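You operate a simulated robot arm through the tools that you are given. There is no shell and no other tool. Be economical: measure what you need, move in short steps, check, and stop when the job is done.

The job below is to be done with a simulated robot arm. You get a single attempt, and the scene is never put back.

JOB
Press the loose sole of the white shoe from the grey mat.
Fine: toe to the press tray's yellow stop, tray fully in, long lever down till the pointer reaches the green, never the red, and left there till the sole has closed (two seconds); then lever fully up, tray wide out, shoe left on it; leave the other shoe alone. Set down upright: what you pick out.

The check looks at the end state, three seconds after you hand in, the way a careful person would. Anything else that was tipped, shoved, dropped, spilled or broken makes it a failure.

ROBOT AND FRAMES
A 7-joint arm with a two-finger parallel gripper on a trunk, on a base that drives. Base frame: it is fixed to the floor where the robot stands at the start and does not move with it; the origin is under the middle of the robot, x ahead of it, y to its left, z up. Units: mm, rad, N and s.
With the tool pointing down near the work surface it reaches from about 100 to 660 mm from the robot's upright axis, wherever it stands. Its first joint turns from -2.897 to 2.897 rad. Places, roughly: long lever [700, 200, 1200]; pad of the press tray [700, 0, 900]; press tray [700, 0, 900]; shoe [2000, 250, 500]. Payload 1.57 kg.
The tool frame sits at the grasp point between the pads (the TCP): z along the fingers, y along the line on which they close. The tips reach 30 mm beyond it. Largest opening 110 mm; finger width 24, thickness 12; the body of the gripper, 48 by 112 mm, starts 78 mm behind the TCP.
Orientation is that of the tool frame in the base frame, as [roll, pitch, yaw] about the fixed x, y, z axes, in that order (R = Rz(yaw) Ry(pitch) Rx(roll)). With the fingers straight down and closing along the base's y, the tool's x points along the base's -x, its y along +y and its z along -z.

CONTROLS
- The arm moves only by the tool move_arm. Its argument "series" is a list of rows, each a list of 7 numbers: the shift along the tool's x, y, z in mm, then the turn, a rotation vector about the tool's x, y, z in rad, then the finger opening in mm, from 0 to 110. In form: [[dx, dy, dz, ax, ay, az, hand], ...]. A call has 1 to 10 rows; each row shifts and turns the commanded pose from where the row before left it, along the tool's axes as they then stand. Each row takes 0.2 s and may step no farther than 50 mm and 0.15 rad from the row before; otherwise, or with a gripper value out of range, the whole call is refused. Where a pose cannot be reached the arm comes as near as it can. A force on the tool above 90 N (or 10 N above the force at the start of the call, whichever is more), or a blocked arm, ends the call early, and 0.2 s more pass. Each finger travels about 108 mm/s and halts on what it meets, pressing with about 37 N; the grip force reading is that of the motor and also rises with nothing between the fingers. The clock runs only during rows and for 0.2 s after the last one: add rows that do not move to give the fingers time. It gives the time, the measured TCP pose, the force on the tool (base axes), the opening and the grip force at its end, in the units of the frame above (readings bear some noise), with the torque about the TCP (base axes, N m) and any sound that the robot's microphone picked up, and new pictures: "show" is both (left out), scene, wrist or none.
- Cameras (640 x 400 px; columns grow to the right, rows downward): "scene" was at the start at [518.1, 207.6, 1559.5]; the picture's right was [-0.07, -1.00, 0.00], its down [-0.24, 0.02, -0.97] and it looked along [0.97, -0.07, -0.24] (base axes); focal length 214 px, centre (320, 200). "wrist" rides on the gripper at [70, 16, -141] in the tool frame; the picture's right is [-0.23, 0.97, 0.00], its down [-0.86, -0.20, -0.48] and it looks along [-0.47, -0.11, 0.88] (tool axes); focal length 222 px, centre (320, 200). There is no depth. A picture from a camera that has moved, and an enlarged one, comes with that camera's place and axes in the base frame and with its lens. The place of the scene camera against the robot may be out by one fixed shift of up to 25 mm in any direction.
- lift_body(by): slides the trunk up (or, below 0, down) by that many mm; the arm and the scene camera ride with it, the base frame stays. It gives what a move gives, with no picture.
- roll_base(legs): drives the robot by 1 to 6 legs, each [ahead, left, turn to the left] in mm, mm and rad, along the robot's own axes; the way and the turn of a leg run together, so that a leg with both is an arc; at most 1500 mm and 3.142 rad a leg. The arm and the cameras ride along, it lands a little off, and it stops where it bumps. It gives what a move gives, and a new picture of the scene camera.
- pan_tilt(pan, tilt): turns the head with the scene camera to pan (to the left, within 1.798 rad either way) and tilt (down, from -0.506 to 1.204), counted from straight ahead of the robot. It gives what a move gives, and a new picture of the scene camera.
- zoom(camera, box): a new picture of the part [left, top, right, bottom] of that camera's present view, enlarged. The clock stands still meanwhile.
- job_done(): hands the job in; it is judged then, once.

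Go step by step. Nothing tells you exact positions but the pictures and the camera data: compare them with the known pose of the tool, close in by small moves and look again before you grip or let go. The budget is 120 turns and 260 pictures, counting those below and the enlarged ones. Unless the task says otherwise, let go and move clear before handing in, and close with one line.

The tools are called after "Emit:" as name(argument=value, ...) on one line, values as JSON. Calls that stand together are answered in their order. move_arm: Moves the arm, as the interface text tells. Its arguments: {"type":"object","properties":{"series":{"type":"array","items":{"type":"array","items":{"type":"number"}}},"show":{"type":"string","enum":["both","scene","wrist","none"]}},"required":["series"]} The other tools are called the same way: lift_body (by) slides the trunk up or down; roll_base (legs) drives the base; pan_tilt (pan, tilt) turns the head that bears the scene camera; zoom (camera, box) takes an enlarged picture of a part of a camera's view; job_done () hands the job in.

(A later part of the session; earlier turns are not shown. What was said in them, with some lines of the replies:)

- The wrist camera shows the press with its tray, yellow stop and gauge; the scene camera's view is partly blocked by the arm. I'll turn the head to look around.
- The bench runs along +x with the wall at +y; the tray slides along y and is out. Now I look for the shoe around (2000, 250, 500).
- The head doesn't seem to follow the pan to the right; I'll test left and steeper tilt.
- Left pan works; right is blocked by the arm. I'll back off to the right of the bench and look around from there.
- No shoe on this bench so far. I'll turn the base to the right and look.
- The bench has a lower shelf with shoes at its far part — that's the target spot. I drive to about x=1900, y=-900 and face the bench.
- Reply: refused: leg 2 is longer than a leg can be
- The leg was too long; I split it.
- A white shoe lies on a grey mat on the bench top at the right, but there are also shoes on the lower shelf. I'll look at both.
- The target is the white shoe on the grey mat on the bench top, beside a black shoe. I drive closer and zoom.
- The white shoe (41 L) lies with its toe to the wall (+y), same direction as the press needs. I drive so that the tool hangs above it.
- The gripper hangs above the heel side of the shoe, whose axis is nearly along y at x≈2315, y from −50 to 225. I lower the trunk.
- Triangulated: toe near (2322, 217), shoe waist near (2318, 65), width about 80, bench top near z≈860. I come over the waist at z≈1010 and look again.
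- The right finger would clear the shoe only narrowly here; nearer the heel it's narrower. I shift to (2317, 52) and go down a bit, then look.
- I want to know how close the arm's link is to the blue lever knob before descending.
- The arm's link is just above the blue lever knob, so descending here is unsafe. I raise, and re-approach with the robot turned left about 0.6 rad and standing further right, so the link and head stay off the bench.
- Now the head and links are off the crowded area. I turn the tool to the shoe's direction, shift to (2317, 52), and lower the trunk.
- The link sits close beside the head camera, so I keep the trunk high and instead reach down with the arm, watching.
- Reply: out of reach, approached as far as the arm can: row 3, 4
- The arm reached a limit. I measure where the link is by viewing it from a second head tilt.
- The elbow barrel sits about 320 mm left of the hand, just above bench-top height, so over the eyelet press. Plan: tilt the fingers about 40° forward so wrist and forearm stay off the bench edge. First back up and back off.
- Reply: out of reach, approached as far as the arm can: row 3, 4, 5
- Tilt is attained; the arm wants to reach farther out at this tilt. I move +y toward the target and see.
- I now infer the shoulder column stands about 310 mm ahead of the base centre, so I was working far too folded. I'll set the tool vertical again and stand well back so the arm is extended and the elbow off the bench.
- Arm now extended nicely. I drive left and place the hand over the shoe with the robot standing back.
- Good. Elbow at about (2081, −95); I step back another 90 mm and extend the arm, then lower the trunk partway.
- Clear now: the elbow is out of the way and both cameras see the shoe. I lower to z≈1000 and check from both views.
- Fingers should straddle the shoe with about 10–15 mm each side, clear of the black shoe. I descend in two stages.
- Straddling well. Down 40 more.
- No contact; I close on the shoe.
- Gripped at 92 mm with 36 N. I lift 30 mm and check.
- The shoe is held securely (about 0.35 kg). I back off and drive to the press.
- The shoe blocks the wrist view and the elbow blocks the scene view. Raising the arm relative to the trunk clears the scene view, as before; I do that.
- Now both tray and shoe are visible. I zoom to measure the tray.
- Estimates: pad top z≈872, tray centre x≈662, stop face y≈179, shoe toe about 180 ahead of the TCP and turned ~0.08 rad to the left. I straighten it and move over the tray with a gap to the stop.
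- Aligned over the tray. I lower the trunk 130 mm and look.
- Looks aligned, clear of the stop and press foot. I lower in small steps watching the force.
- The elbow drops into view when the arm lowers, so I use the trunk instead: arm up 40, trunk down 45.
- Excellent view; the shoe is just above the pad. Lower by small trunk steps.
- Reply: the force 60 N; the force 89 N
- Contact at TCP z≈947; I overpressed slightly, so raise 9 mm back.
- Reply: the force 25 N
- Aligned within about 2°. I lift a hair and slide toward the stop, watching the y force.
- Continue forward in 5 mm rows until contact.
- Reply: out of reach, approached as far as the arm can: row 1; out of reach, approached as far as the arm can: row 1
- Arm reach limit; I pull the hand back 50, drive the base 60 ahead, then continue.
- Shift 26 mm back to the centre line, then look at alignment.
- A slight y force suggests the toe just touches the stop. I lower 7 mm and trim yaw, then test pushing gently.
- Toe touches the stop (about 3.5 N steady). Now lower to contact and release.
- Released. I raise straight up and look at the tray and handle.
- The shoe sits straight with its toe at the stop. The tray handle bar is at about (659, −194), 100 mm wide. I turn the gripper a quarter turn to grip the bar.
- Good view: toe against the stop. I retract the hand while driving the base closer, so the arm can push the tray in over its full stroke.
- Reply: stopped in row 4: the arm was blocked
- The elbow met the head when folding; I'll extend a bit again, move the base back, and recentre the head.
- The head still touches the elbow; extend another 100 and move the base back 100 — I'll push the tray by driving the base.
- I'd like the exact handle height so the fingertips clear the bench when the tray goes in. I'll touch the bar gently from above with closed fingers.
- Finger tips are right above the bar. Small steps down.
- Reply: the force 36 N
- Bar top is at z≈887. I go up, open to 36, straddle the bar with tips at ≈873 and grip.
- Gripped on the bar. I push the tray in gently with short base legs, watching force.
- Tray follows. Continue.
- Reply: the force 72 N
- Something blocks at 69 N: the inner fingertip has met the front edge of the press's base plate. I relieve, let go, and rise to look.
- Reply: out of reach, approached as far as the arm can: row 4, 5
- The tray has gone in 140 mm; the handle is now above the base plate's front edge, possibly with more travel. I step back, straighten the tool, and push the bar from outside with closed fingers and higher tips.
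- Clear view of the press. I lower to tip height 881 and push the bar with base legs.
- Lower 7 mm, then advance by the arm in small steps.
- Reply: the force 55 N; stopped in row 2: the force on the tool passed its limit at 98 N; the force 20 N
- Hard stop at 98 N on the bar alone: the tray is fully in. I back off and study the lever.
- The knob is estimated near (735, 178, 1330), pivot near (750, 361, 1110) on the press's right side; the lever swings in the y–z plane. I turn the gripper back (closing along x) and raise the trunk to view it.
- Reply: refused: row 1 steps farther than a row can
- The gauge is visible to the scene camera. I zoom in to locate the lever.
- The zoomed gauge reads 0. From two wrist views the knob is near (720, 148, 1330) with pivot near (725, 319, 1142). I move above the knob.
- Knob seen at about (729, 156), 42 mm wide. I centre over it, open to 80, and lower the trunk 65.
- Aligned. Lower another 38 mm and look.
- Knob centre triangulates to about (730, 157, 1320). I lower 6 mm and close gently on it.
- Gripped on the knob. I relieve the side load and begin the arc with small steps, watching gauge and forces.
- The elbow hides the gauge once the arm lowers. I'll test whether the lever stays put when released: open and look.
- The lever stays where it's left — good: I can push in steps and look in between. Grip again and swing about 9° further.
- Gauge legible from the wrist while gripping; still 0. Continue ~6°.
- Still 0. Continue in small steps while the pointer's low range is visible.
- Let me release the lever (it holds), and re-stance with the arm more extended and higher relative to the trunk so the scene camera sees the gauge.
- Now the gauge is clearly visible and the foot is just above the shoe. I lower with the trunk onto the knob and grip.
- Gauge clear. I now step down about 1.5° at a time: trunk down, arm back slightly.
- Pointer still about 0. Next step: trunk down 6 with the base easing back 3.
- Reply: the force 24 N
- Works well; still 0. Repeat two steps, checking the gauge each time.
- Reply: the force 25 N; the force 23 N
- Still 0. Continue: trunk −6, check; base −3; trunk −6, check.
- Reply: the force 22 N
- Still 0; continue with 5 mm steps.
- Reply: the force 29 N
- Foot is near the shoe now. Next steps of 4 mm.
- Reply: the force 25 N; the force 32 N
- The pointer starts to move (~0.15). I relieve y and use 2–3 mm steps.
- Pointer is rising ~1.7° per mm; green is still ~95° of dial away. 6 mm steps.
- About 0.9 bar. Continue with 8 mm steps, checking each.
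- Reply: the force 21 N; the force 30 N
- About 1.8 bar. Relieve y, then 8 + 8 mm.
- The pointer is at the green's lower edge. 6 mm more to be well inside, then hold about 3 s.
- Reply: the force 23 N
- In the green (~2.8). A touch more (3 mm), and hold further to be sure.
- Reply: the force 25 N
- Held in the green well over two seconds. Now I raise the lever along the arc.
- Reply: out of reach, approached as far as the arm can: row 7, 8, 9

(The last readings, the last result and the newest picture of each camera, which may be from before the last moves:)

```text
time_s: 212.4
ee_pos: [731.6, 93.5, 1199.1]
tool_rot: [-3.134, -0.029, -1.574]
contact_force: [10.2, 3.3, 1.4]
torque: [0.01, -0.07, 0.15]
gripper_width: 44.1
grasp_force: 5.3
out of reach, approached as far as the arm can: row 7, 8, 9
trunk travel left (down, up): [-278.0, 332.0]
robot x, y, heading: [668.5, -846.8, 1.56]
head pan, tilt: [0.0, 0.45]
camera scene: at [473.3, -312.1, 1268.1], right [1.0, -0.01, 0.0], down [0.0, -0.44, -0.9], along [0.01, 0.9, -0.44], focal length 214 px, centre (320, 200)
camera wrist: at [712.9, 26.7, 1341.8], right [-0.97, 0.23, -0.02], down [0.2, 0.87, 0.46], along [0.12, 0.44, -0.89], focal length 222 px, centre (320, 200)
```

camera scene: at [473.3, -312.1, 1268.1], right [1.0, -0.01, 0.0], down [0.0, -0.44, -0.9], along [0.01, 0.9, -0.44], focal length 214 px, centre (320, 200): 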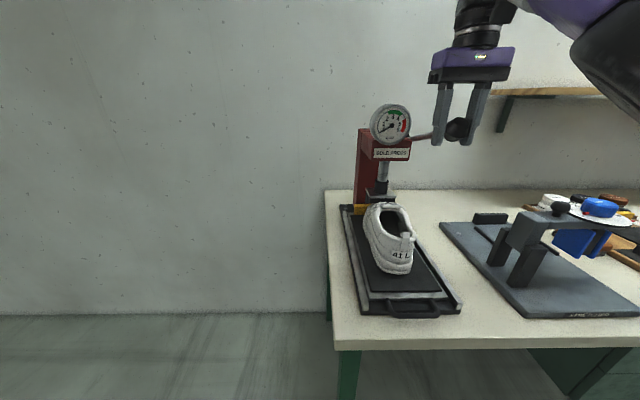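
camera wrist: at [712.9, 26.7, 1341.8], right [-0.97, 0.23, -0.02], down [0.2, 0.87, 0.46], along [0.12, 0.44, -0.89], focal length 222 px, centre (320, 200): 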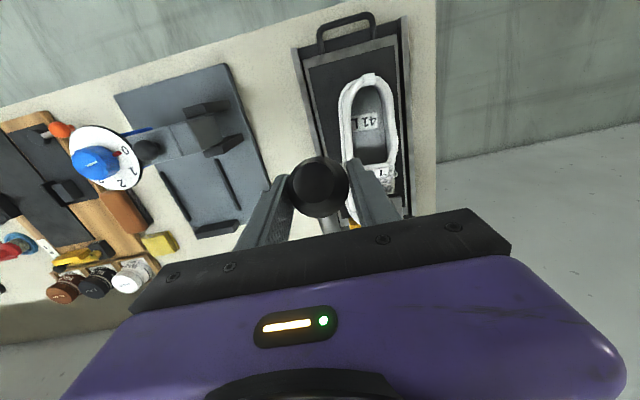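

Now the whole scene is visible; the arm ran to its upper limit at ~12° of lever. I release, re-stance (trunk higher, base closer), and regrip.

Emit:
move_arm(series=[[0, 0, 0, 0, 0, 0, 60], [0, 0, 0, 0, 0, 0, 84], [0, 0, 0, 0, 0, 0, 84]], show="none")

Emit:
lift_body(by=100)

Emit:
roll_base(legs=[[75, 0, 0]])

Emit:
move_arm(series=[[25, 0, 0, 0, -0.03, 0, 84], [25, 0, 0, 0, 0, 0, 84], [30, 0, 0, 0, 0, 0, 84], [0, 0, 25, 0, 0, 0, 84], [0, 0, 25, 0, 0, 0, 84]], show="both")

```text
time_s: 213.2
ee_pos: [731.1, 92.9, 1198.6]
tool_rot: [-3.139, -0.029, -1.572]
contact_force: [-0.3, -0.4, -0.6]
torque: [0.04, -0.01, 0.03]
gripper_width: 83.9
grasp_force: 0.1
trunk travel left (down, up): [-278.0, 332.0]
robot x, y, heading: [665.7, -845.5, 1.561]
head pan, tilt: [0.0, 0.45]
```

```text
time_s: 214.5
ee_pos: [730.5, 91.7, 1298.3]
tool_rot: [-3.135, -0.03, -1.571]
contact_force: [0.4, -0.5, -0.7]
torque: [0.0, -0.02, 0.01]
gripper_width: 83.7
grasp_force: 0.0
trunk travel left (down, up): [-378.0, 232.0]
robot x, y, heading: [669.0, -846.8, 1.564]
head pan, tilt: [0.0, 0.45]
```

```text
time_s: 215.6
ee_pos: [732.2, 165.6, 1298.6]
tool_rot: [-3.138, -0.029, -1.572]
contact_force: [-0.1, -0.9, -0.4]
torque: [0.01, 0.02, 0.01]
gripper_width: 83.7
grasp_force: 0.1
trunk travel left (down, up): [-378.0, 232.0]
robot x, y, heading: [672.1, -777.2, 1.561]
head pan, tilt: [0.0, 0.45]
camera scene: at [473.9, -237.8, 1368.1], right [1.0, -0.01, 0.0], down [0.0, -0.44, -0.9], along [0.01, 0.9, -0.44], focal length 214 px, centre (320, 200)
```

scene: 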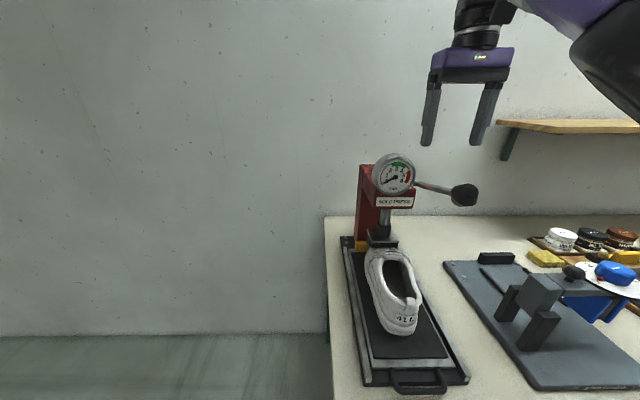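

```text
time_s: 216.8
ee_pos: [730.8, 85.9, 1250.3]
tool_rot: [-3.136, 0.002, -1.569]
contact_force: [0.8, -0.1, 0.4]
torque: [0.06, 0.0, -0.01]
gripper_width: 83.8
grasp_force: 0.2
trunk travel left (down, up): [-378.0, 232.0]
robot x, y, heading: [673.3, -773.8, 1.559]
head pan, tilt: [0.0, 0.45]
camera scene: at [473.9, -237.9, 1368.2], right [1.0, -0.01, 0.0], down [0.0, -0.44, -0.9], along [0.01, 0.9, -0.44], focal length 214 px, centre (320, 200)
camera wrist: at [712.7, 16.5, 1390.8], right [-0.97, 0.23, -0.01], down [0.2, 0.85, 0.48], along [0.11, 0.47, -0.88], focal length 222 px, centre (320, 200)
```

scene: 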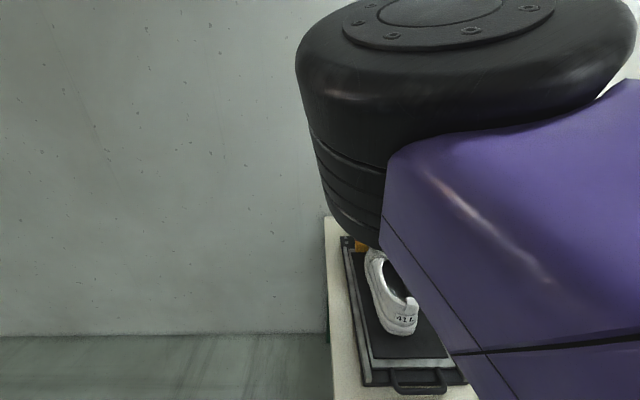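
wrist: 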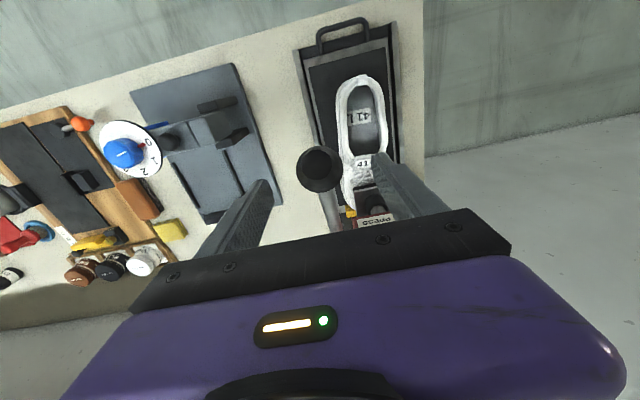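

Knob is ~50 mm below, well centred. I lower, grip, and continue raising the lever.

Emit:
move_arm(series=[[0, 0, 22, 0, 0, 0, 84], [0, 0, 22, 0, 0, 0, 84], [0, 0, 0, 0, 0, 0, 60], [0, 0, 0, 0, 0, 0, 35], [0, 0, 0, 0, 0, 0, 35]], show="none")

Emit:
move_arm(series=[[-3.1, 0, -12.2, 0, 0, 0, 35], [-3.7, 0, -12, 0, 0, 0, 35], [-4.3, 0, -11.8, 0, 0, 0, 35], [-5, 0, -11.6, 0, 0, 0, 35], [-5.6, 0, -11.3, 0, 0, 0, 35], [-6.1, 0, -11, 0, 0, 0, 35], [-6.7, 0, -10.7, 0, 0, 0, 35]], show="both")

```text
time_s: 217.9
ee_pos: [732.6, 85.5, 1205.5]
tool_rot: [-3.135, -0.001, -1.571]
contact_force: [-0.5, -0.6, -0.6]
torque: [0.28, 0.09, 0.09]
gripper_width: 43.4
grasp_force: 44.4
trunk travel left (down, up): [-378.0, 232.0]
robot x, y, heading: [670.8, -770.8, 1.558]
head pan, tilt: [0.0, 0.45]
```

```text
time_s: 219.6
ee_pos: [731.9, 121.9, 1286.2]
tool_rot: [-3.138, 0.0, -1.57]
contact_force: [6.9, 3.5, -11.4]
torque: [-0.78, 0.27, 0.1]
gripper_width: 43.8
grasp_force: 45.0
trunk travel left (down, up): [-378.0, 232.0]
robot x, y, heading: [670.3, -769.7, 1.564]
head pan, tilt: [0.0, 0.45]
camera scene: at [474.2, -237.2, 1367.8], right [1.0, -0.01, 0.0], down [0.0, -0.44, -0.9], along [0.01, 0.9, -0.44], focal length 214 px, centre (320, 200)
camera wrist: at [713.7, 51.6, 1426.2], right [-0.97, 0.23, -0.01], down [0.2, 0.85, 0.48], along [0.11, 0.47, -0.88], focal length 222 px, centre (320, 200)
```

scene: 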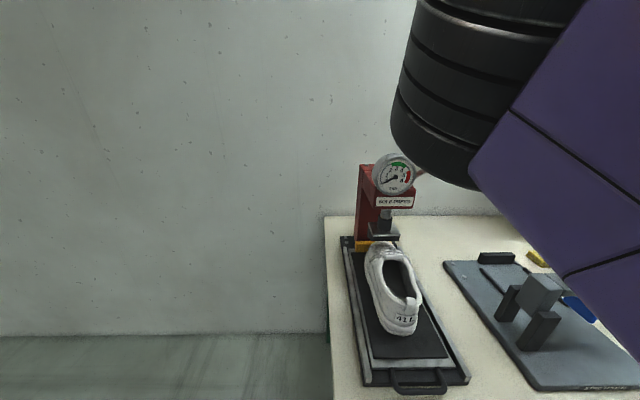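
wrist: 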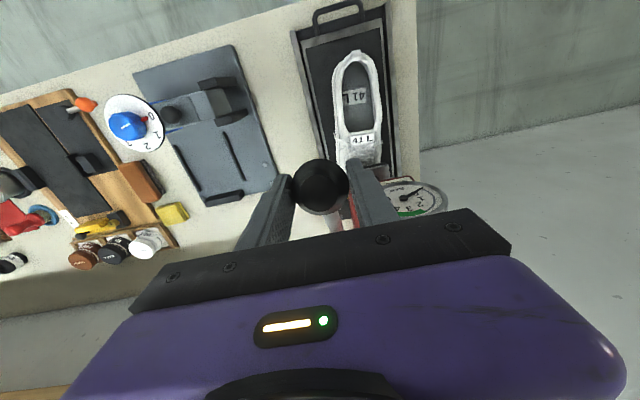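

Continue the arc to the top.

Emit:
move_arm(series=[[-7.3, 0, -10.3, 0, 0, 0, 35], [-7.8, 0, -9.9, 0, 0, 0, 35], [-8.3, 0, -9.5, 0, 0, 0, 35]], show="none")

Emit:
move_arm(series=[[-4.4, 0, -4.5, 0, 0, 0, 35], [-4.4, 0, -4.5, 0, 0, 0, 35]], show="none")

Emit:
move_arm(series=[[-4.6, 0, -4.3, 0, 0, 0, 35], [-4.6, 0, -4.3, 0, 0, 0, 35]], show="wrist")

```text
time_s: 220.3
ee_pos: [731.2, 143.1, 1313.7]
tool_rot: [-3.128, -0.007, -1.575]
contact_force: [13.8, -13.7, 4.8]
torque: [-0.98, -0.75, -0.08]
gripper_width: 43.3
grasp_force: 45.3
trunk travel left (down, up): [-378.0, 232.0]
robot x, y, heading: [668.3, -770.6, 1.561]
head pan, tilt: [0.0, 0.45]
```

```text
time_s: 220.9
ee_pos: [729.6, 159.2, 1302.4]
tool_rot: [-3.121, -0.031, -1.568]
contact_force: [15.1, 2.8, -3.9]
torque: [0.19, 0.14, 0.25]
gripper_width: 47.8
grasp_force: 6.6
trunk travel left (down, up): [-378.0, 232.0]
robot x, y, heading: [672.6, -771.0, 1.564]
head pan, tilt: [0.0, 0.45]
```

```text
time_s: 221.6
ee_pos: [730.9, 158.3, 1301.8]
tool_rot: [-3.129, -0.037, -1.569]
contact_force: [9.4, 5.6, 0.6]
torque: [0.03, 0.02, 0.25]
gripper_width: 43.7
grasp_force: 4.9
out of reach, approached as far as the arm can: row 1, 2
trunk travel left (down, up): [-378.0, 232.0]
robot x, y, heading: [672.6, -772.5, 1.558]
head pan, tilt: [0.0, 0.45]
camera wrist: at [712.1, 93.8, 1444.6], right [-0.97, 0.23, -0.02], down [0.19, 0.87, 0.45], along [0.12, 0.43, -0.89], focal length 222 px, centre (320, 200)
```

wrist: 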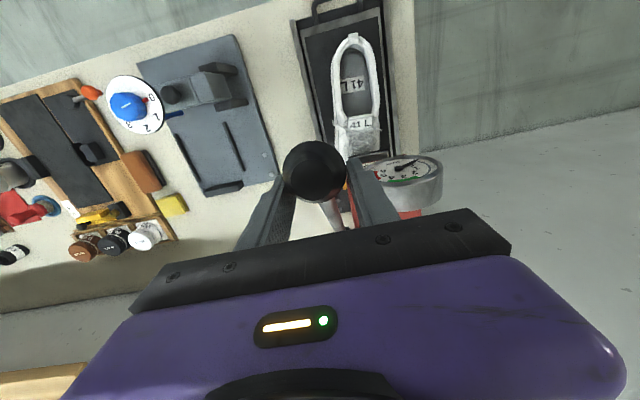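

The arm reached its limit and slid a bit on the knob. Raising the trunk ~28 mm leads straight to the lever's top position.

Emit:
lift_body(by=14)

Emit:
lift_body(by=14)

Emit:
zoom(camera="wrist", box=[160, 0, 480, 240])

Emit:
zoom(camera="scene", box=[320, 60, 560, 240])

```text
time_s: 222.2
ee_pos: [731.6, 157.5, 1315.9]
tool_rot: [-3.13, -0.038, -1.572]
contact_force: [7.1, 4.4, 1.3]
torque: [0.17, -0.21, 0.14]
gripper_width: 43.8
grasp_force: 28.1
trunk travel left (down, up): [-392.0, 218.0]
robot x, y, heading: [672.3, -778.7, 1.561]
head pan, tilt: [0.0, 0.45]
```

```text
time_s: 222.8
ee_pos: [730.6, 161.4, 1327.3]
tool_rot: [-3.131, -0.037, -1.57]
contact_force: [8.5, 24.7, -21.4]
torque: [0.59, 0.11, -0.07]
gripper_width: 43.5
grasp_force: 45.1
trunk travel left (down, up): [-406.0, 204.0]
robot x, y, heading: [671.6, -772.7, 1.555]
head pan, tilt: [0.0, 0.45]
```

```text
1.67 times, centred on (320, 120) of wrist
camera zoom: at [712.7, 96.5, 1469.8], right [-0.97, 0.23, -0.02], down [0.19, 0.87, 0.45], along [0.12, 0.43, -0.89], focal length 370 px, centre (320, 333)
```

zoom: 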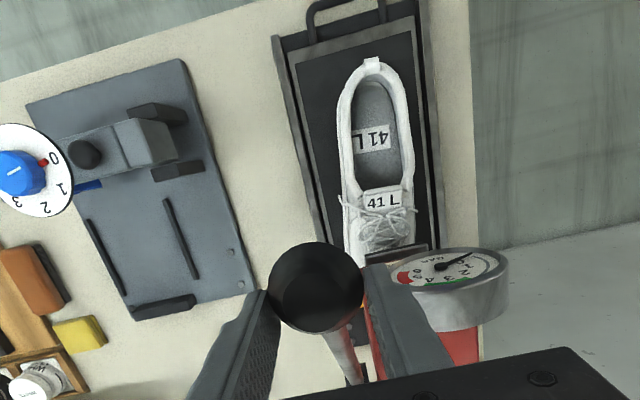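

```text
2.22 times, centred on (440, 150) of scene
camera zoom: at [474.4, -235.8, 1395.4], right [1.0, -0.01, 0.0], down [0.0, -0.44, -0.9], along [0.01, 0.9, -0.44], focal length 477 px, centre (53, 311)
```

zoom: 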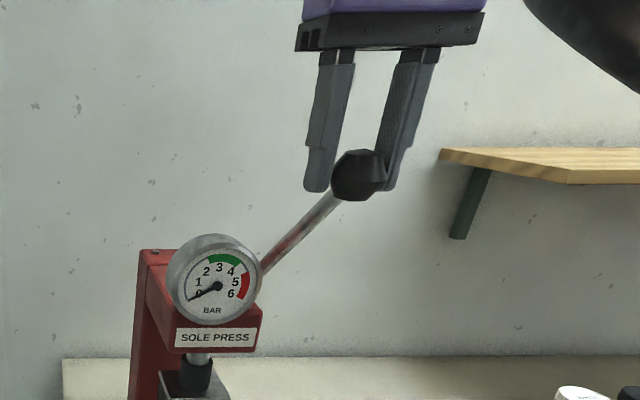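

The lever is nearly up. I lift a little more to feel the top stop.

Emit:
lift_body(by=6)

Emit:
zoom(camera="scene", box=[320, 60, 560, 240])

```text
time_s: 223.3
ee_pos: [731.4, 160.7, 1333.4]
tool_rot: [-3.131, -0.037, -1.571]
contact_force: [9.9, 23.6, -22.6]
torque: [0.2, 0.02, -0.05]
gripper_width: 43.4
grasp_force: 44.9
trunk travel left (down, up): [-412.0, 198.0]
robot x, y, heading: [667.2, -774.6, 1.558]
head pan, tilt: [0.0, 0.45]
```

```text
2.22 times, centred on (440, 150) of scene
camera zoom: at [474.4, -236.0, 1401.5], right [1.0, -0.01, 0.0], down [0.0, -0.44, -0.9], along [0.01, 0.9, -0.44], focal length 477 px, centre (53, 311)
```

zoom: 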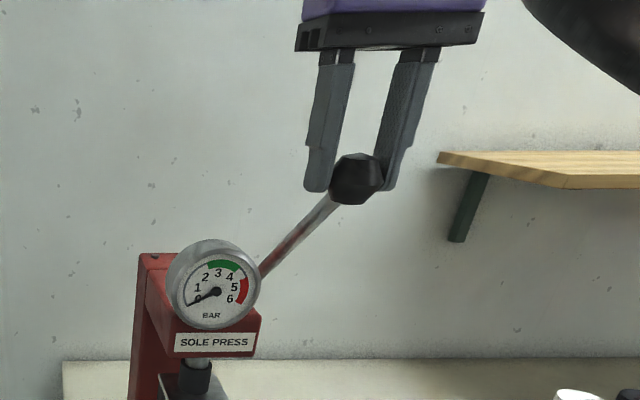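

The fingers slid instead. I release, come closer with the base, and regrip properly to push the last bit along the arc.

Emit:
move_arm(series=[[0, 0, 0, 0, 0, 0, 60], [0, 0, 0, 0, 0, 0, 84], [0, 0, 0, 0, 0, 0, 84]], show="none")

Emit:
lift_body(by=50)

Emit:
roll_base(legs=[[50, 0, 0]])

Emit:
move_arm(series=[[30, 0, 0, -0.01, 0.037, 0, 84], [25, 0, 0, 0, 0, 0, 84]], show="wrist")

```text
time_s: 224.1
ee_pos: [729.5, 157.6, 1335.9]
tool_rot: [-3.129, -0.038, -1.569]
contact_force: [-0.1, 0.4, 1.0]
torque: [-0.02, -0.04, 0.0]
gripper_width: 83.9
grasp_force: 0.0
trunk travel left (down, up): [-412.0, 198.0]
robot x, y, heading: [671.4, -771.2, 1.56]
head pan, tilt: [0.0, 0.45]
```

```text
time_s: 225.1
ee_pos: [729.7, 157.1, 1385.9]
tool_rot: [-3.129, -0.037, -1.571]
contact_force: [0.5, 0.7, -0.4]
torque: [-0.02, -0.01, -0.02]
gripper_width: 84.1
grasp_force: 0.1
trunk travel left (down, up): [-462.0, 148.0]
robot x, y, heading: [668.1, -770.7, 1.561]
head pan, tilt: [0.0, 0.45]
```

```text
time_s: 226.0
ee_pos: [732.4, 206.9, 1386.5]
tool_rot: [-3.13, -0.037, -1.573]
contact_force: [-0.9, 0.3, -0.5]
torque: [0.02, -0.03, 0.02]
gripper_width: 84.0
grasp_force: 0.0
trunk travel left (down, up): [-462.0, 148.0]
robot x, y, heading: [671.1, -721.8, 1.563]
head pan, tilt: [0.0, 0.45]
camera scene: at [475.1, -187.5, 1452.1], right [1.0, -0.01, 0.0], down [0.0, -0.44, -0.9], along [0.01, 0.9, -0.44], focal length 214 px, centre (320, 200)
```

scene: 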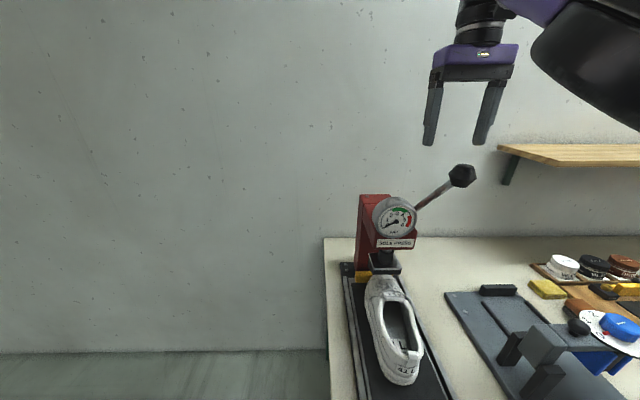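

```text
time_s: 226.6
ee_pos: [732.7, 154.6, 1380.4]
tool_rot: [-3.137, -0.091, -1.574]
contact_force: [0.4, 0.0, 0.0]
torque: [-0.03, -0.02, 0.06]
gripper_width: 84.1
grasp_force: 0.1
trunk travel left (down, up): [-462.0, 148.0]
robot x, y, heading: [669.6, -726.0, 1.559]
head pan, tilt: [0.0, 0.45]
camera wrist: at [714.3, 97.9, 1526.5], right [-0.97, 0.23, -0.02], down [0.2, 0.89, 0.4], along [0.11, 0.38, -0.92], focal length 222 px, centre (320, 200)
```

wrist: 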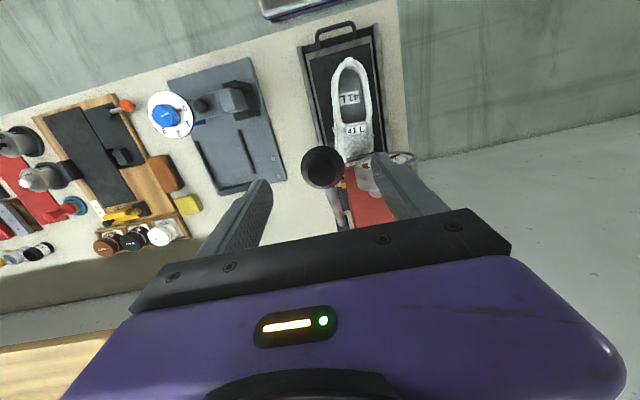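

Correct the small tilt, then lower onto the knob and grip.

Emit:
move_arm(series=[[4, 1.5, 0, 0, -0.09, 0, 84], [0, 0, 0, 0, 0, 0, 84]], show="none")

Emit:
lift_body(by=-54)

Emit:
move_arm(series=[[0, 0, 0, 0, 0, 0, 60], [0, 0, 0, 0, 0, 0, 35], [0, 0, 0, 0, 0, 0, 35]], show="wrist")

Emit:
move_arm(series=[[-3.6, 0, -3.5, 0, 0, 0, 35], [-3.6, 0, -3.5, 0, 0, 0, 35]], show="none")

```text
time_s: 227.2
ee_pos: [728.9, 149.3, 1390.4]
tool_rot: [-3.14, 0.019, -1.571]
contact_force: [0.4, 0.4, -0.3]
torque: [-0.01, 0.04, 0.01]
gripper_width: 84.0
grasp_force: 0.1
trunk travel left (down, up): [-462.0, 148.0]
robot x, y, heading: [674.5, -721.2, 1.559]
head pan, tilt: [0.0, 0.45]
```

```text
time_s: 228.1
ee_pos: [729.7, 148.9, 1334.9]
tool_rot: [-3.139, 0.016, -1.573]
contact_force: [-0.4, 0.2, -0.6]
torque: [0.0, 0.0, -0.01]
gripper_width: 84.2
grasp_force: 0.0
trunk travel left (down, up): [-408.0, 202.0]
robot x, y, heading: [673.8, -726.6, 1.56]
head pan, tilt: [0.0, 0.45]
```

```text
time_s: 228.9
ee_pos: [731.4, 149.7, 1335.8]
tool_rot: [-3.138, 0.017, -1.574]
contact_force: [10.2, 1.3, -1.1]
torque: [0.2, -0.35, -0.13]
gripper_width: 43.4
grasp_force: 45.3
trunk travel left (down, up): [-408.0, 202.0]
robot x, y, heading: [673.0, -725.1, 1.561]
head pan, tilt: [0.0, 0.45]
camera wrist: at [713.6, 77.5, 1474.7], right [-0.97, 0.23, 0.0], down [0.2, 0.85, 0.49], along [0.11, 0.48, -0.87], focal length 222 px, centre (320, 200)
```

wrist: 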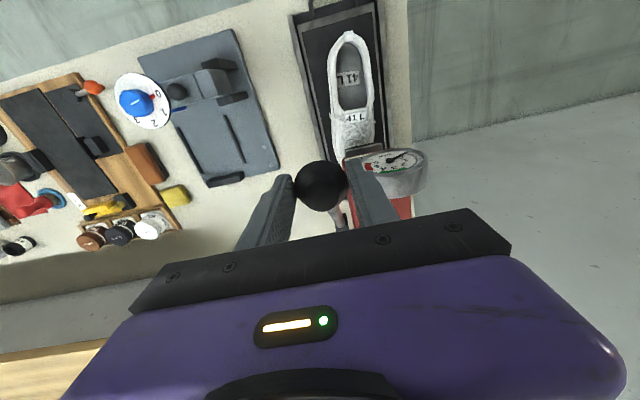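

```text
time_s: 229.5
ee_pos: [731.5, 155.7, 1342.0]
tool_rot: [-3.14, 0.014, -1.573]
contact_force: [19.6, -4.4, -9.0]
torque: [-1.42, -0.43, -0.02]
gripper_width: 43.5
grasp_force: 45.5
trunk travel left (down, up): [-408.0, 202.0]
robot x, y, heading: [670.0, -724.2, 1.557]
head pan, tilt: [0.0, 0.45]
```

It still moves with the usual ~10 N friction, so it wasn't at the stop. Continue.

Emit:
move_arm(series=[[-3.8, 0, -3.3, 0, 0, 0, 35]], show="none")

Emit:
move_arm(series=[[-3.8, 0, -3.2, 0, 0, 0, 35]], show="none")

Emit:
move_arm(series=[[-3.9, 0, -3.1, 0, 0, 0, 35]], show="wrist")

```text
time_s: 229.9
ee_pos: [730.4, 158.8, 1343.3]
tool_rot: [-3.138, 0.009, -1.577]
contact_force: [20.1, -23.8, -28.4]
torque: [-0.74, -0.31, -0.19]
gripper_width: 43.8
grasp_force: 45.0
trunk travel left (down, up): [-408.0, 202.0]
robot x, y, heading: [669.2, -723.7, 1.56]
head pan, tilt: [0.0, 0.45]
```

```text
time_s: 230.3
ee_pos: [729.6, 164.5, 1351.0]
tool_rot: [-3.138, 0.019, -1.569]
contact_force: [12.9, -1.3, 0.4]
torque: [0.13, -0.39, 0.03]
gripper_width: 47.2
grasp_force: 6.7
trunk travel left (down, up): [-408.0, 202.0]
robot x, y, heading: [670.0, -721.1, 1.557]
head pan, tilt: [0.0, 0.45]
```

```text
time_s: 230.7
ee_pos: [729.5, 166.5, 1351.6]
tool_rot: [-3.136, 0.012, -1.572]
contact_force: [12.0, -4.5, 5.8]
torque: [-0.28, -0.48, -0.07]
gripper_width: 46.3
grasp_force: 6.5
trunk travel left (down, up): [-408.0, 202.0]
robot x, y, heading: [675.4, -722.8, 1.563]
head pan, tilt: [0.0, 0.45]
camera wrist: at [711.7, 95.5, 1491.5], right [-0.97, 0.23, 0.0], down [0.2, 0.85, 0.49], along [0.11, 0.48, -0.87], focal length 222 px, centre (320, 200)
```

wrist: 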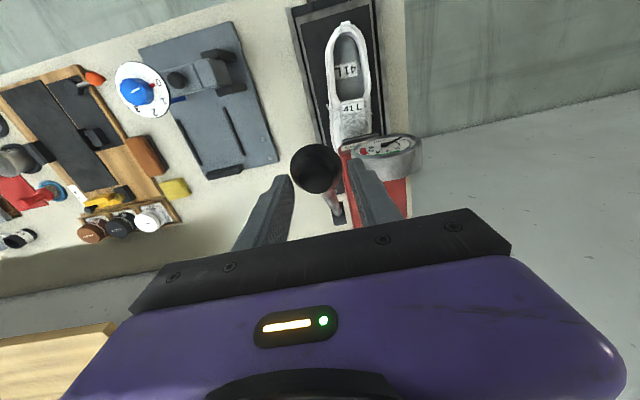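

Force rose to 37 N and the grip slipped: the top stop is reached; the knob is back at its original (730, 158, 1320). I release, rise and check the tray.

Emit:
move_arm(series=[[0, 0, 0, 0, 0, 0, 60], [0, 0, 0, 0, 0, 0, 84], [0, 0, -20, 0, 0, 0, 84]], show="none")

Emit:
lift_body(by=70)

Emit:
roll_base(legs=[[-330, 0, 0]])

Emit:
zoom(camera="scene", box=[330, 120, 480, 280])

```text
time_s: 231.5
ee_pos: [723.8, 172.4, 1348.5]
tool_rot: [-3.116, -0.016, -1.568]
contact_force: [0.1, 0.4, -0.5]
torque: [-0.02, 0.04, 0.01]
gripper_width: 84.2
grasp_force: 0.1
out of reach, approached as far as the arm can: row 3
trunk travel left (down, up): [-408.0, 202.0]
robot x, y, heading: [673.1, -724.2, 1.564]
head pan, tilt: [0.0, 0.45]
```

```text
time_s: 232.6
ee_pos: [728.3, 171.3, 1416.3]
tool_rot: [-3.123, -0.02, -1.572]
contact_force: [-0.1, 0.3, -0.3]
torque: [-0.01, -0.05, 0.0]
gripper_width: 84.3
grasp_force: 0.1
trunk travel left (down, up): [-478.0, 132.0]
robot x, y, heading: [669.5, -725.4, 1.562]
head pan, tilt: [0.0, 0.45]
```

```text
time_s: 234.8
ee_pos: [724.0, -160.6, 1417.2]
tool_rot: [-3.121, -0.017, -1.572]
contact_force: [-0.9, -0.4, -0.6]
torque: [0.0, 0.02, 0.01]
gripper_width: 84.3
grasp_force: 0.0
trunk travel left (down, up): [-478.0, 132.0]
robot x, y, heading: [666.3, -1054.5, 1.558]
head pan, tilt: [0.0, 0.45]
camera scene: at [471.7, -519.2, 1467.9], right [1.0, -0.01, 0.0], down [-0.01, -0.44, -0.9], along [0.01, 0.9, -0.44], focal length 214 px, centre (320, 200)
```

scene: 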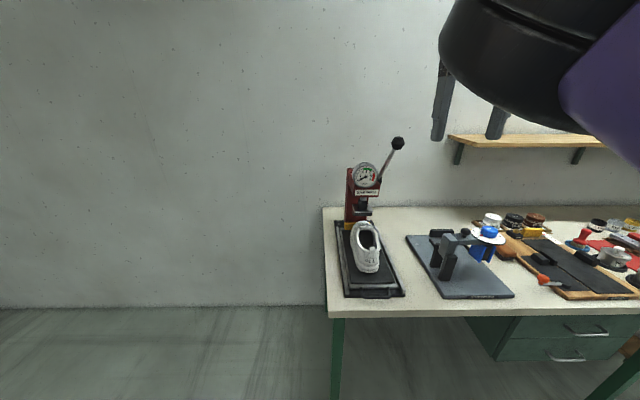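

```text
2.50 times, centred on (405, 200) of scene
camera zoom: at [471.7, -519.2, 1467.9], right [1.0, -0.01, 0.0], down [-0.01, -0.44, -0.9], along [0.01, 0.9, -0.44], focal length 536 px, centre (108, 200)
```

zoom: 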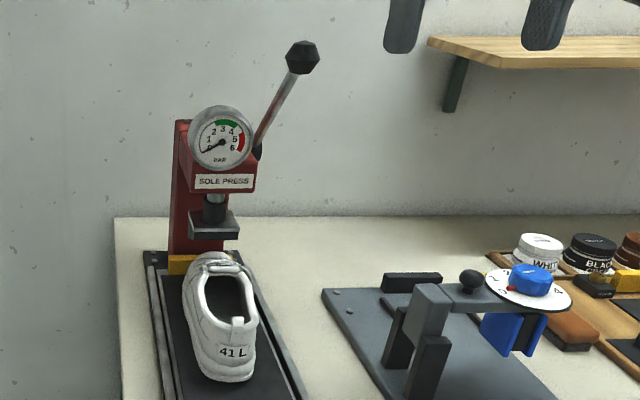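

Lever is up and gauge at zero. Now I turn the gripper to grip the tray handle again and pull it out.

Emit:
move_arm(series=[[0, 0, 0, -0.02, -0.017, 0, 84], [0, 0, 0, 0, 0, 0.149, 84], [0, 0, 0, 0, 0, 0.149, 84], [0, 0, 0, 0, 0, 0.149, 84], [0, 0, 0, 0, 0, 0.149, 84], [0, 0, 0, 0, 0, 0.149, 60], [0, 0, 0, 0, 0, 0.149, 50], [0, 0, 0, 0, 0, 0.149, 36], [0, 0, 0, 0, 0, 0.149, 36], [0, 0, 0, 0, 0, 0.149, 36]], show="none")

Emit:
move_arm(series=[[0, 0, 0, 0, 0, 0.149, 36], [0, 0, 0, 0, 0, 0.08, 36]], show="none")

Emit:
roll_base(legs=[[100, 66, 0]])

Emit:
lift_body(by=-440)

Emit:
zoom(camera="wrist", box=[220, 0, 540, 240])

```text
time_s: 237.0
ee_pos: [724.4, -159.9, 1415.1]
tool_rot: [-3.138, -0.001, -2.917]
contact_force: [0.7, -0.7, -0.3]
torque: [0.02, -0.02, 0.0]
gripper_width: 35.6
grasp_force: 0.0
trunk travel left (down, up): [-478.0, 132.0]
robot x, y, heading: [667.1, -1054.8, 1.558]
head pan, tilt: [0.0, 0.45]
```

```text
time_s: 237.6
ee_pos: [724.1, -160.7, 1414.8]
tool_rot: [-3.139, 0.001, 3.137]
contact_force: [-0.3, -0.2, 0.9]
torque: [0.04, -0.03, -0.01]
gripper_width: 36.0
grasp_force: 0.1
trunk travel left (down, up): [-478.0, 132.0]
robot x, y, heading: [666.7, -1054.0, 1.555]
head pan, tilt: [0.0, 0.45]
```

```text
time_s: 238.8
ee_pos: [658.2, -60.9, 1416.3]
tool_rot: [-3.138, 0.001, 3.138]
contact_force: [1.0, 0.1, -0.1]
torque: [0.03, -0.04, 0.01]
gripper_width: 36.2
grasp_force: 0.1
trunk travel left (down, up): [-478.0, 132.0]
robot x, y, heading: [599.3, -954.4, 1.555]
head pan, tilt: [0.0, 0.45]
camera scene: at [406.0, -420.4, 1468.1], right [1.0, -0.01, 0.0], down [-0.01, -0.44, -0.9], along [0.01, 0.9, -0.44], focal length 214 px, centre (320, 200)
```

scene: 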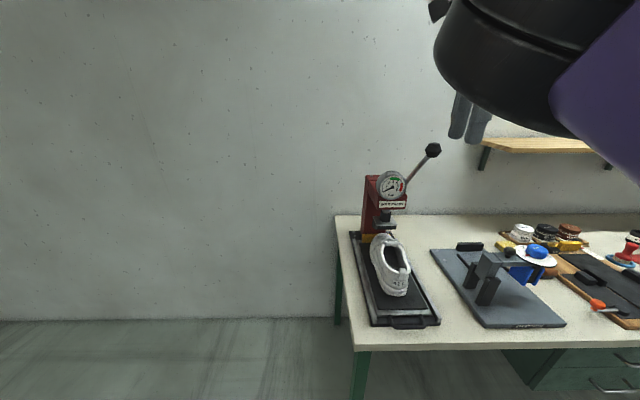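

```text
refused: -440 is not a number from -400 to 400
```

```text
1.67 times, centred on (380, 120) of wrist
camera zoom: at [587.6, -44.3, 1556.3], right [0.23, 0.97, 0.0], down [0.85, -0.2, 0.48], along [0.47, -0.11, -0.88], focal length 370 px, centre (220, 333)
```

zoom: 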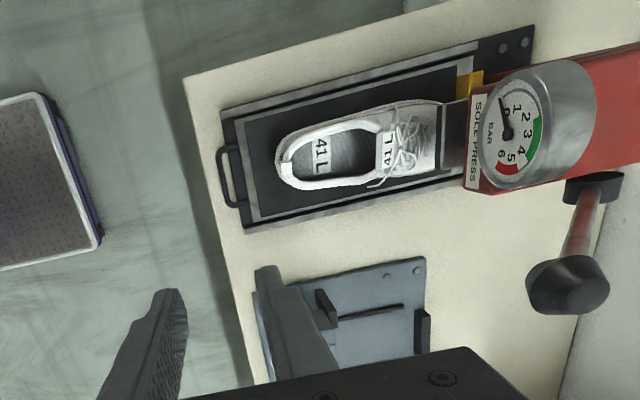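

Emit:
lift_body(by=-400)

Emit:
zoom(camera="wrist", box=[220, 0, 540, 240])

```text
time_s: 242.7
ee_pos: [658.3, -60.9, 1015.9]
tool_rot: [-3.138, 0.001, 3.139]
contact_force: [-0.5, -0.2, 0.4]
torque: [0.0, -0.03, 0.04]
gripper_width: 36.0
grasp_force: 0.0
trunk travel left (down, up): [-78.0, 532.0]
robot x, y, heading: [600.3, -952.2, 1.56]
head pan, tilt: [0.0, 0.45]
```

```text
1.67 times, centred on (380, 120) of wrist
camera zoom: at [587.4, -43.9, 1155.8], right [0.23, 0.97, 0.0], down [0.85, -0.2, 0.48], along [0.47, -0.11, -0.88], focal length 370 px, centre (220, 333)
```

zoom: 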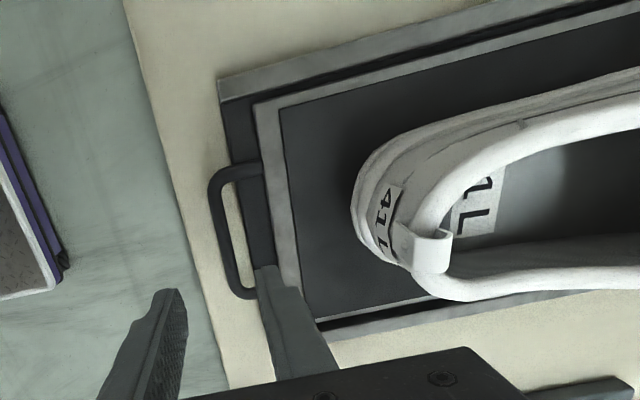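

Bar at y≈−57. I lower carefully to tip height ≈880 and grip the bar.

Emit:
lift_body(by=-76)

Emit:
move_arm(series=[[0, 3, 10, 0, 0, 0, 36], [0, 0, 12, 0, 0, 0, 36], [0, 0, 5, 0, 0, 0, 36]], show="none")

Emit:
move_arm(series=[[0, 0, 3, 0, 0, 0, 36]], show="wrist")

```text
time_s: 243.8
ee_pos: [657.6, -61.6, 939.2]
tool_rot: [-3.137, 0.0, 3.139]
contact_force: [0.3, 0.6, 0.0]
torque: [0.02, -0.01, -0.02]
gripper_width: 36.1
grasp_force: 0.1
trunk travel left (down, up): [-2.0, 608.0]
robot x, y, heading: [604.9, -954.4, 1.562]
head pan, tilt: [0.0, 0.45]
```

```text
time_s: 244.6
ee_pos: [657.8, -58.3, 912.8]
tool_rot: [-3.138, 0.0, 3.141]
contact_force: [-0.3, 0.5, -0.3]
torque: [0.0, 0.02, -0.01]
gripper_width: 35.9
grasp_force: 0.1
trunk travel left (down, up): [-2.0, 608.0]
robot x, y, heading: [598.0, -956.3, 1.557]
head pan, tilt: [0.0, 0.45]
```

```text
time_s: 245.0
ee_pos: [657.6, -58.9, 909.0]
tool_rot: [-3.138, -0.001, 3.141]
contact_force: [0.2, -0.5, 0.7]
torque: [0.02, 0.01, -0.02]
gripper_width: 36.0
grasp_force: 0.0
trunk travel left (down, up): [-2.0, 608.0]
robot x, y, heading: [606.3, -957.7, 1.558]
head pan, tilt: [0.0, 0.45]
camera wrist: at [587.2, -41.7, 1050.0], right [0.23, 0.97, 0.0], down [0.85, -0.2, 0.48], along [0.47, -0.11, -0.88], focal length 222 px, centre (320, 200)
```

wrist: 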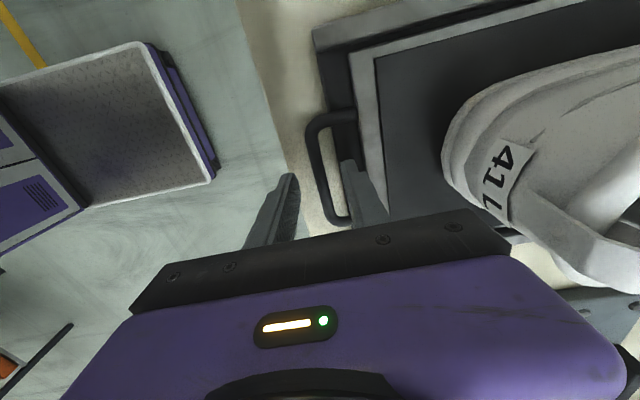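

Fingers straddle the bar with no contact. Close and pull out with gentle short base legs.

Emit:
move_arm(series=[[0, 0, 0, 0, 0, 0, 20], [0, 0, 0, 0, 0, 0, 5], [0, 0, 0, 0, 0, 0, 0], [0, -3, 0, 0, 0, 0, 0], [0, -4, 0, 0, 0, 0, 0], [0, -5, 0, 0, 0, 0, 0]], show="none")

Emit:
roll_base(legs=[[-40, 0, 0]])

Emit:
zoom(camera="wrist", box=[0, 0, 640, 400])

```text
time_s: 246.4
ee_pos: [658.1, -71.1, 909.0]
tool_rot: [-3.139, -0.001, 3.138]
contact_force: [-3.2, 1.8, -1.2]
torque: [0.03, -0.12, -0.67]
gripper_width: 9.7
grasp_force: 27.8
trunk travel left (down, up): [-2.0, 608.0]
robot x, y, heading: [603.4, -955.4, 1.558]
head pan, tilt: [0.0, 0.45]
```

```text
time_s: 247.3
ee_pos: [658.6, -111.4, 909.0]
tool_rot: [-3.14, 0.001, 3.141]
contact_force: [1.5, 1.3, -2.6]
torque: [0.05, 0.47, -0.65]
gripper_width: 10.0
grasp_force: 27.4
trunk travel left (down, up): [-2.0, 608.0]
robot x, y, heading: [600.6, -995.1, 1.556]
head pan, tilt: [0.0, 0.45]
camera scene: at [405.5, -460.3, 992.0], right [1.0, -0.01, 0.0], down [-0.01, -0.44, -0.9], along [0.01, 0.9, -0.44], focal length 214 px, centre (320, 200)
```

scene: 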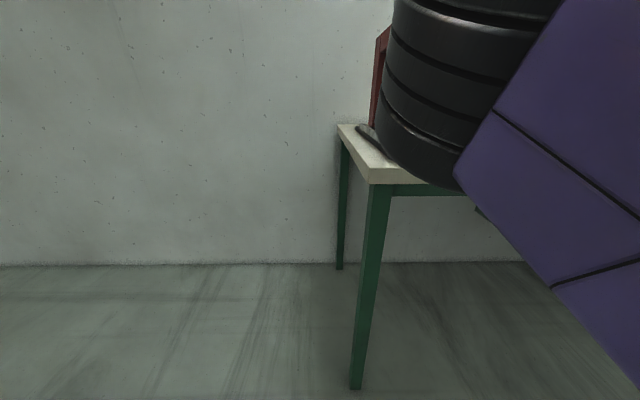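

```text
1.00 times, centred on (320, 200) of wrist (not enlarged: the box is as wide or as high as the picture)
camera zoom: at [587.2, -93.2, 1049.9], right [0.23, 0.97, 0.0], down [0.85, -0.2, 0.48], along [0.47, -0.11, -0.88], focal length 222 px, centre (320, 200)
```

zoom: 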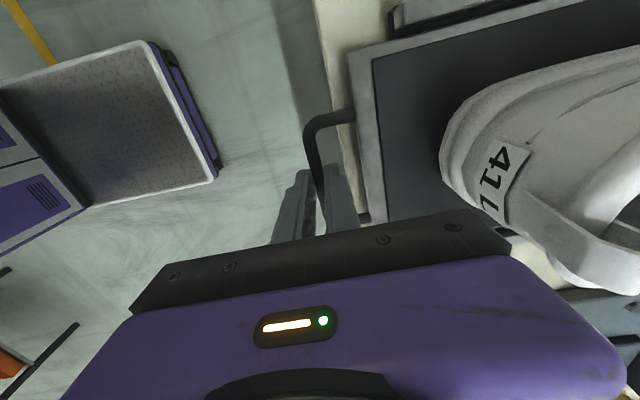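

Tray follows with the shoe. Continue to the original out position (bar at about −198) and feel for the end stop.

Emit:
roll_base(legs=[[-45, 0, 0]])

Emit:
roll_base(legs=[[-38, 0, 0]])

Emit:
move_arm(series=[[0, -3, 0, 0, 0, 0, 0], [0, -3, 0, 0, 0, 0, 0]], show="none")

Emit:
zoom(camera="wrist", box=[0, 0, 640, 400])

```text
time_s: 248.2
ee_pos: [657.0, -155.2, 909.3]
tool_rot: [-3.14, 0.0, 3.136]
contact_force: [1.4, 0.2, -1.8]
torque: [0.07, 0.2, -0.7]
gripper_width: 9.7
grasp_force: 27.8
trunk travel left (down, up): [-2.0, 608.0]
robot x, y, heading: [599.5, -1043.7, 1.558]
head pan, tilt: [0.0, 0.45]
camera scene: at [405.2, -505.4, 992.0], right [1.0, -0.01, 0.0], down [-0.01, -0.44, -0.9], along [0.01, 0.9, -0.44], focal length 214 px, centre (320, 200)
```

scene: 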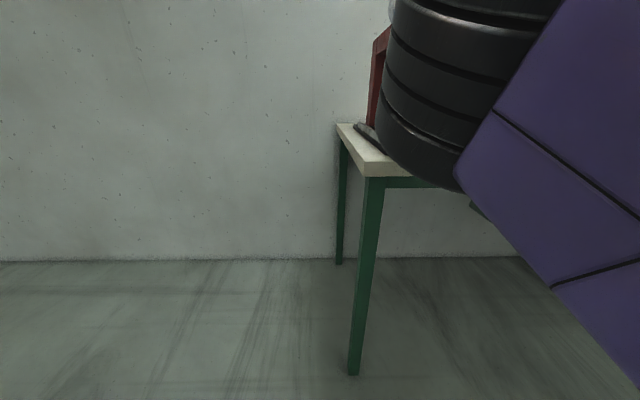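

```text
time_s: 249.0
ee_pos: [657.7, -193.9, 909.2]
tool_rot: [-3.138, 0.0, 3.138]
contact_force: [-0.4, -1.5, -0.6]
torque: [-0.06, 0.1, -0.69]
gripper_width: 9.8
grasp_force: 27.8
trunk travel left (down, up): [-2.0, 608.0]
robot x, y, heading: [597.5, -1077.5, 1.557]
head pan, tilt: [0.0, 0.45]
camera scene: at [404.9, -543.7, 992.0], right [1.0, -0.01, 0.0], down [-0.01, -0.44, -0.9], along [0.01, 0.9, -0.44], focal length 214 px, centre (320, 200)
```

scene: 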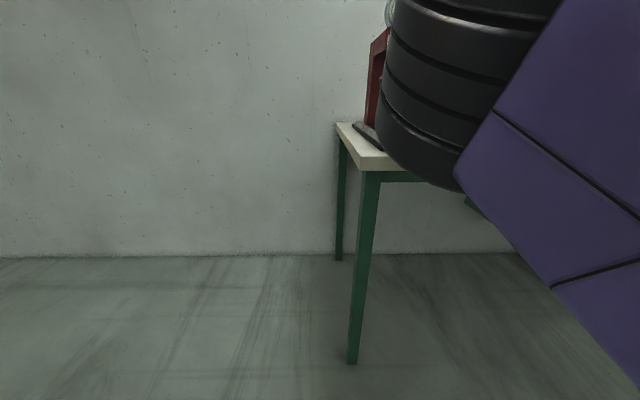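

```text
time_s: 249.6
ee_pos: [658.1, -196.4, 908.6]
tool_rot: [3.138, 0.005, 3.138]
contact_force: [4.5, 33.1, 1.2]
torque: [0.97, 0.68, -0.65]
gripper_width: 9.9
grasp_force: 28.2
trunk travel left (down, up): [-2.0, 608.0]
robot x, y, heading: [600.8, -1081.3, 1.558]
head pan, tilt: [0.0, 0.45]
```

```text
1.00 times, centred on (320, 200) of wrist (not enlarged: the box is as wide or as high as the picture)
camera zoom: at [587.0, -181.1, 1049.8], right [0.23, 0.97, 0.0], down [0.85, -0.2, 0.48], along [0.47, -0.11, -0.88], focal length 222 px, centre (320, 200)
```

zoom: 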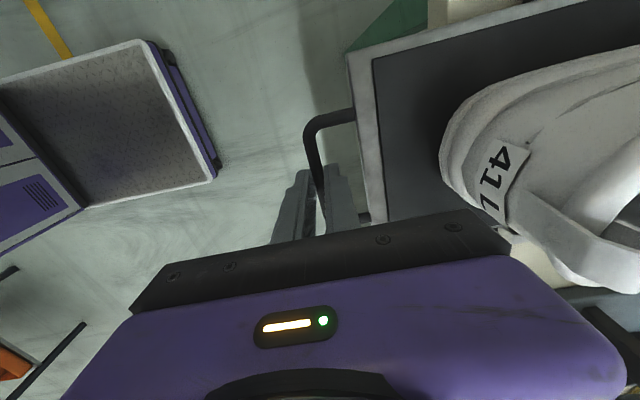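

33 N at the outer stop: tray is fully out. I ease off, open, and rise clear.

Emit:
move_arm(series=[[0, 2, 0, 0, 0, 0, 0], [0, 0.5, 0, 0, 0, 0, 20], [0, 0, 0, 0, 0, 0, 34], [0, 0, 0, 0, 0, 0, 34], [0, 0, -20, 0, 0, 0, 34], [0, 0, -40, 0, 0, 0, 34]], show="none")

Emit:
lift_body(by=250)

Emit:
zoom(camera="wrist", box=[300, 0, 640, 220])

Emit:
roll_base(legs=[[-150, 0, 0]])

Emit:
zoom(camera="scene", box=[330, 60, 490, 220])

```text
time_s: 251.0
ee_pos: [652.9, -192.6, 938.3]
tool_rot: [-3.107, 0.025, -3.141]
contact_force: [0.3, 0.9, 0.1]
torque: [-0.01, 0.0, -0.04]
gripper_width: 34.0
grasp_force: 0.1
out of reach, approached as far as the arm can: row 6
trunk travel left (down, up): [-2.0, 608.0]
robot x, y, heading: [599.2, -1081.4, 1.558]
head pan, tilt: [0.0, 0.45]
```

```text
time_s: 253.6
ee_pos: [655.8, -191.6, 1186.7]
tool_rot: [-3.106, 0.017, 3.138]
contact_force: [0.4, 0.5, -0.6]
torque: [-0.02, -0.01, 0.01]
gripper_width: 34.1
grasp_force: 0.0
trunk travel left (down, up): [-252.0, 358.0]
robot x, y, heading: [598.0, -1080.3, 1.557]
head pan, tilt: [0.0, 0.45]
```

```text
1.82 times, centred on (470, 110) of wrist
camera zoom: at [582.7, -170.0, 1325.3], right [0.23, 0.97, -0.03], down [0.85, -0.18, 0.5], along [0.48, -0.14, -0.87], focal length 404 px, centre (47, 364)
```

zoom: 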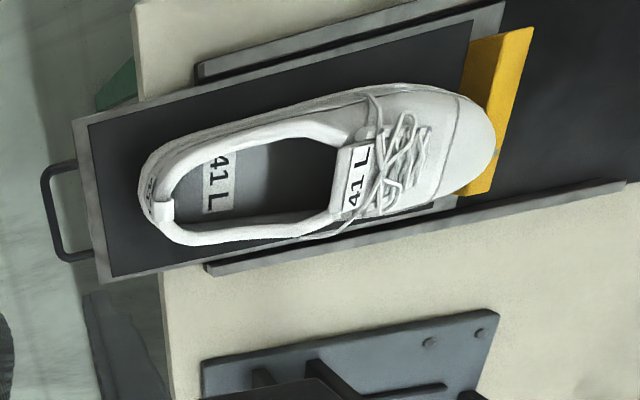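

```text
time_s: 255.0
ee_pos: [650.9, -342.8, 1187.2]
tool_rot: [-3.105, 0.016, 3.141]
contact_force: [0.4, -0.2, -0.3]
torque: [0.0, 0.01, 0.04]
gripper_width: 34.1
grasp_force: 0.1
trunk travel left (down, up): [-252.0, 358.0]
robot x, y, heading: [601.0, -1230.8, 1.564]
head pan, tilt: [0.0, 0.45]
camera scene: at [401.5, -694.7, 1242.0], right [1.0, -0.01, 0.0], down [0.0, -0.44, -0.9], along [0.01, 0.9, -0.44], focal length 214 px, centre (320, 200)
```

scene: 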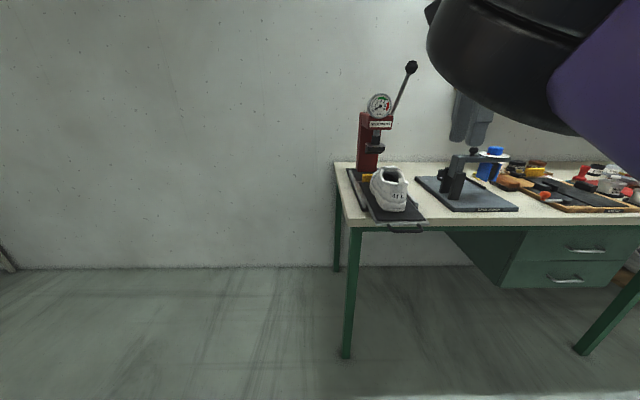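

```text
2.50 times, centred on (410, 140) of scene
camera zoom: at [401.5, -694.7, 1242.0], right [1.0, -0.01, 0.0], down [0.0, -0.44, -0.9], along [0.01, 0.9, -0.44], focal length 536 px, centre (95, 350)
```

zoom: 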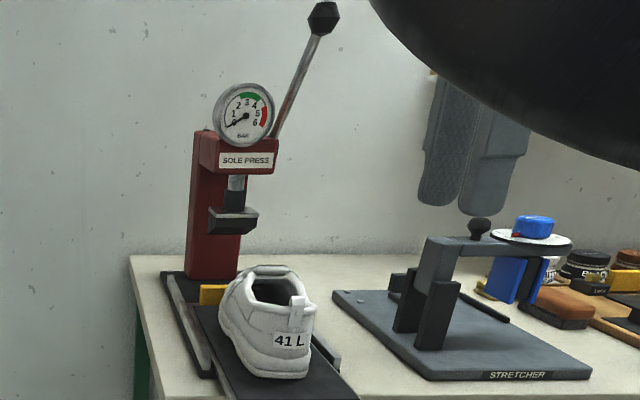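

Everything looks in order. One last low side look at the sole to confirm it has closed.

Emit:
lift_body(by=-220)

Emit:
zoom(camera="scene", box=[330, 60, 450, 160])

```text
time_s: 257.3
ee_pos: [650.2, -341.6, 963.4]
tool_rot: [-3.098, 0.022, -3.141]
contact_force: [-0.3, 0.6, 0.4]
torque: [0.0, 0.01, 0.01]
gripper_width: 34.1
grasp_force: 0.1
trunk travel left (down, up): [-32.0, 578.0]
robot x, y, heading: [599.5, -1228.1, 1.559]
head pan, tilt: [0.0, 0.45]
```

```text
4.00 times, centred on (390, 110) of scene
camera zoom: at [401.5, -694.7, 1022.1], right [1.0, -0.01, 0.0], down [0.0, -0.44, -0.9], along [0.01, 0.9, -0.44], focal length 858 px, centre (40, 560)
```

zoom: 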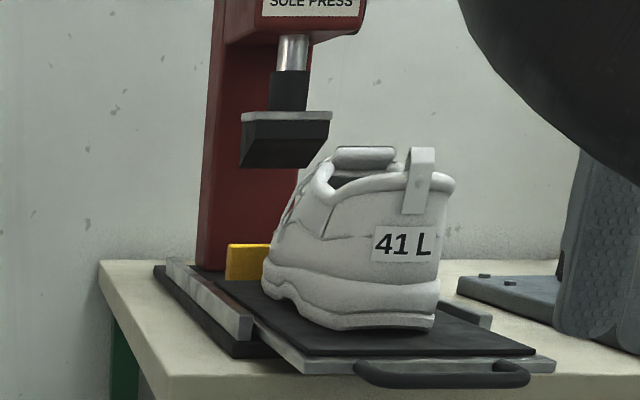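

The shoe sits upright on the pulled-out tray with its toe at the stop and its sole flat. The lever is fully up, the gauge reads zero, and the hand is clear, so I hand in.

Emit:
job_done()

```text
The job is handed in.
```

I pressed the white shoe (41 L) and left it upright on the fully pulled-out tray, toe at the yellow stop. The pointer stayed in the green for about six seconds and never reached the red. The lever is fully up, I left the other shoe alone, and the sole looks closed in the last picture.
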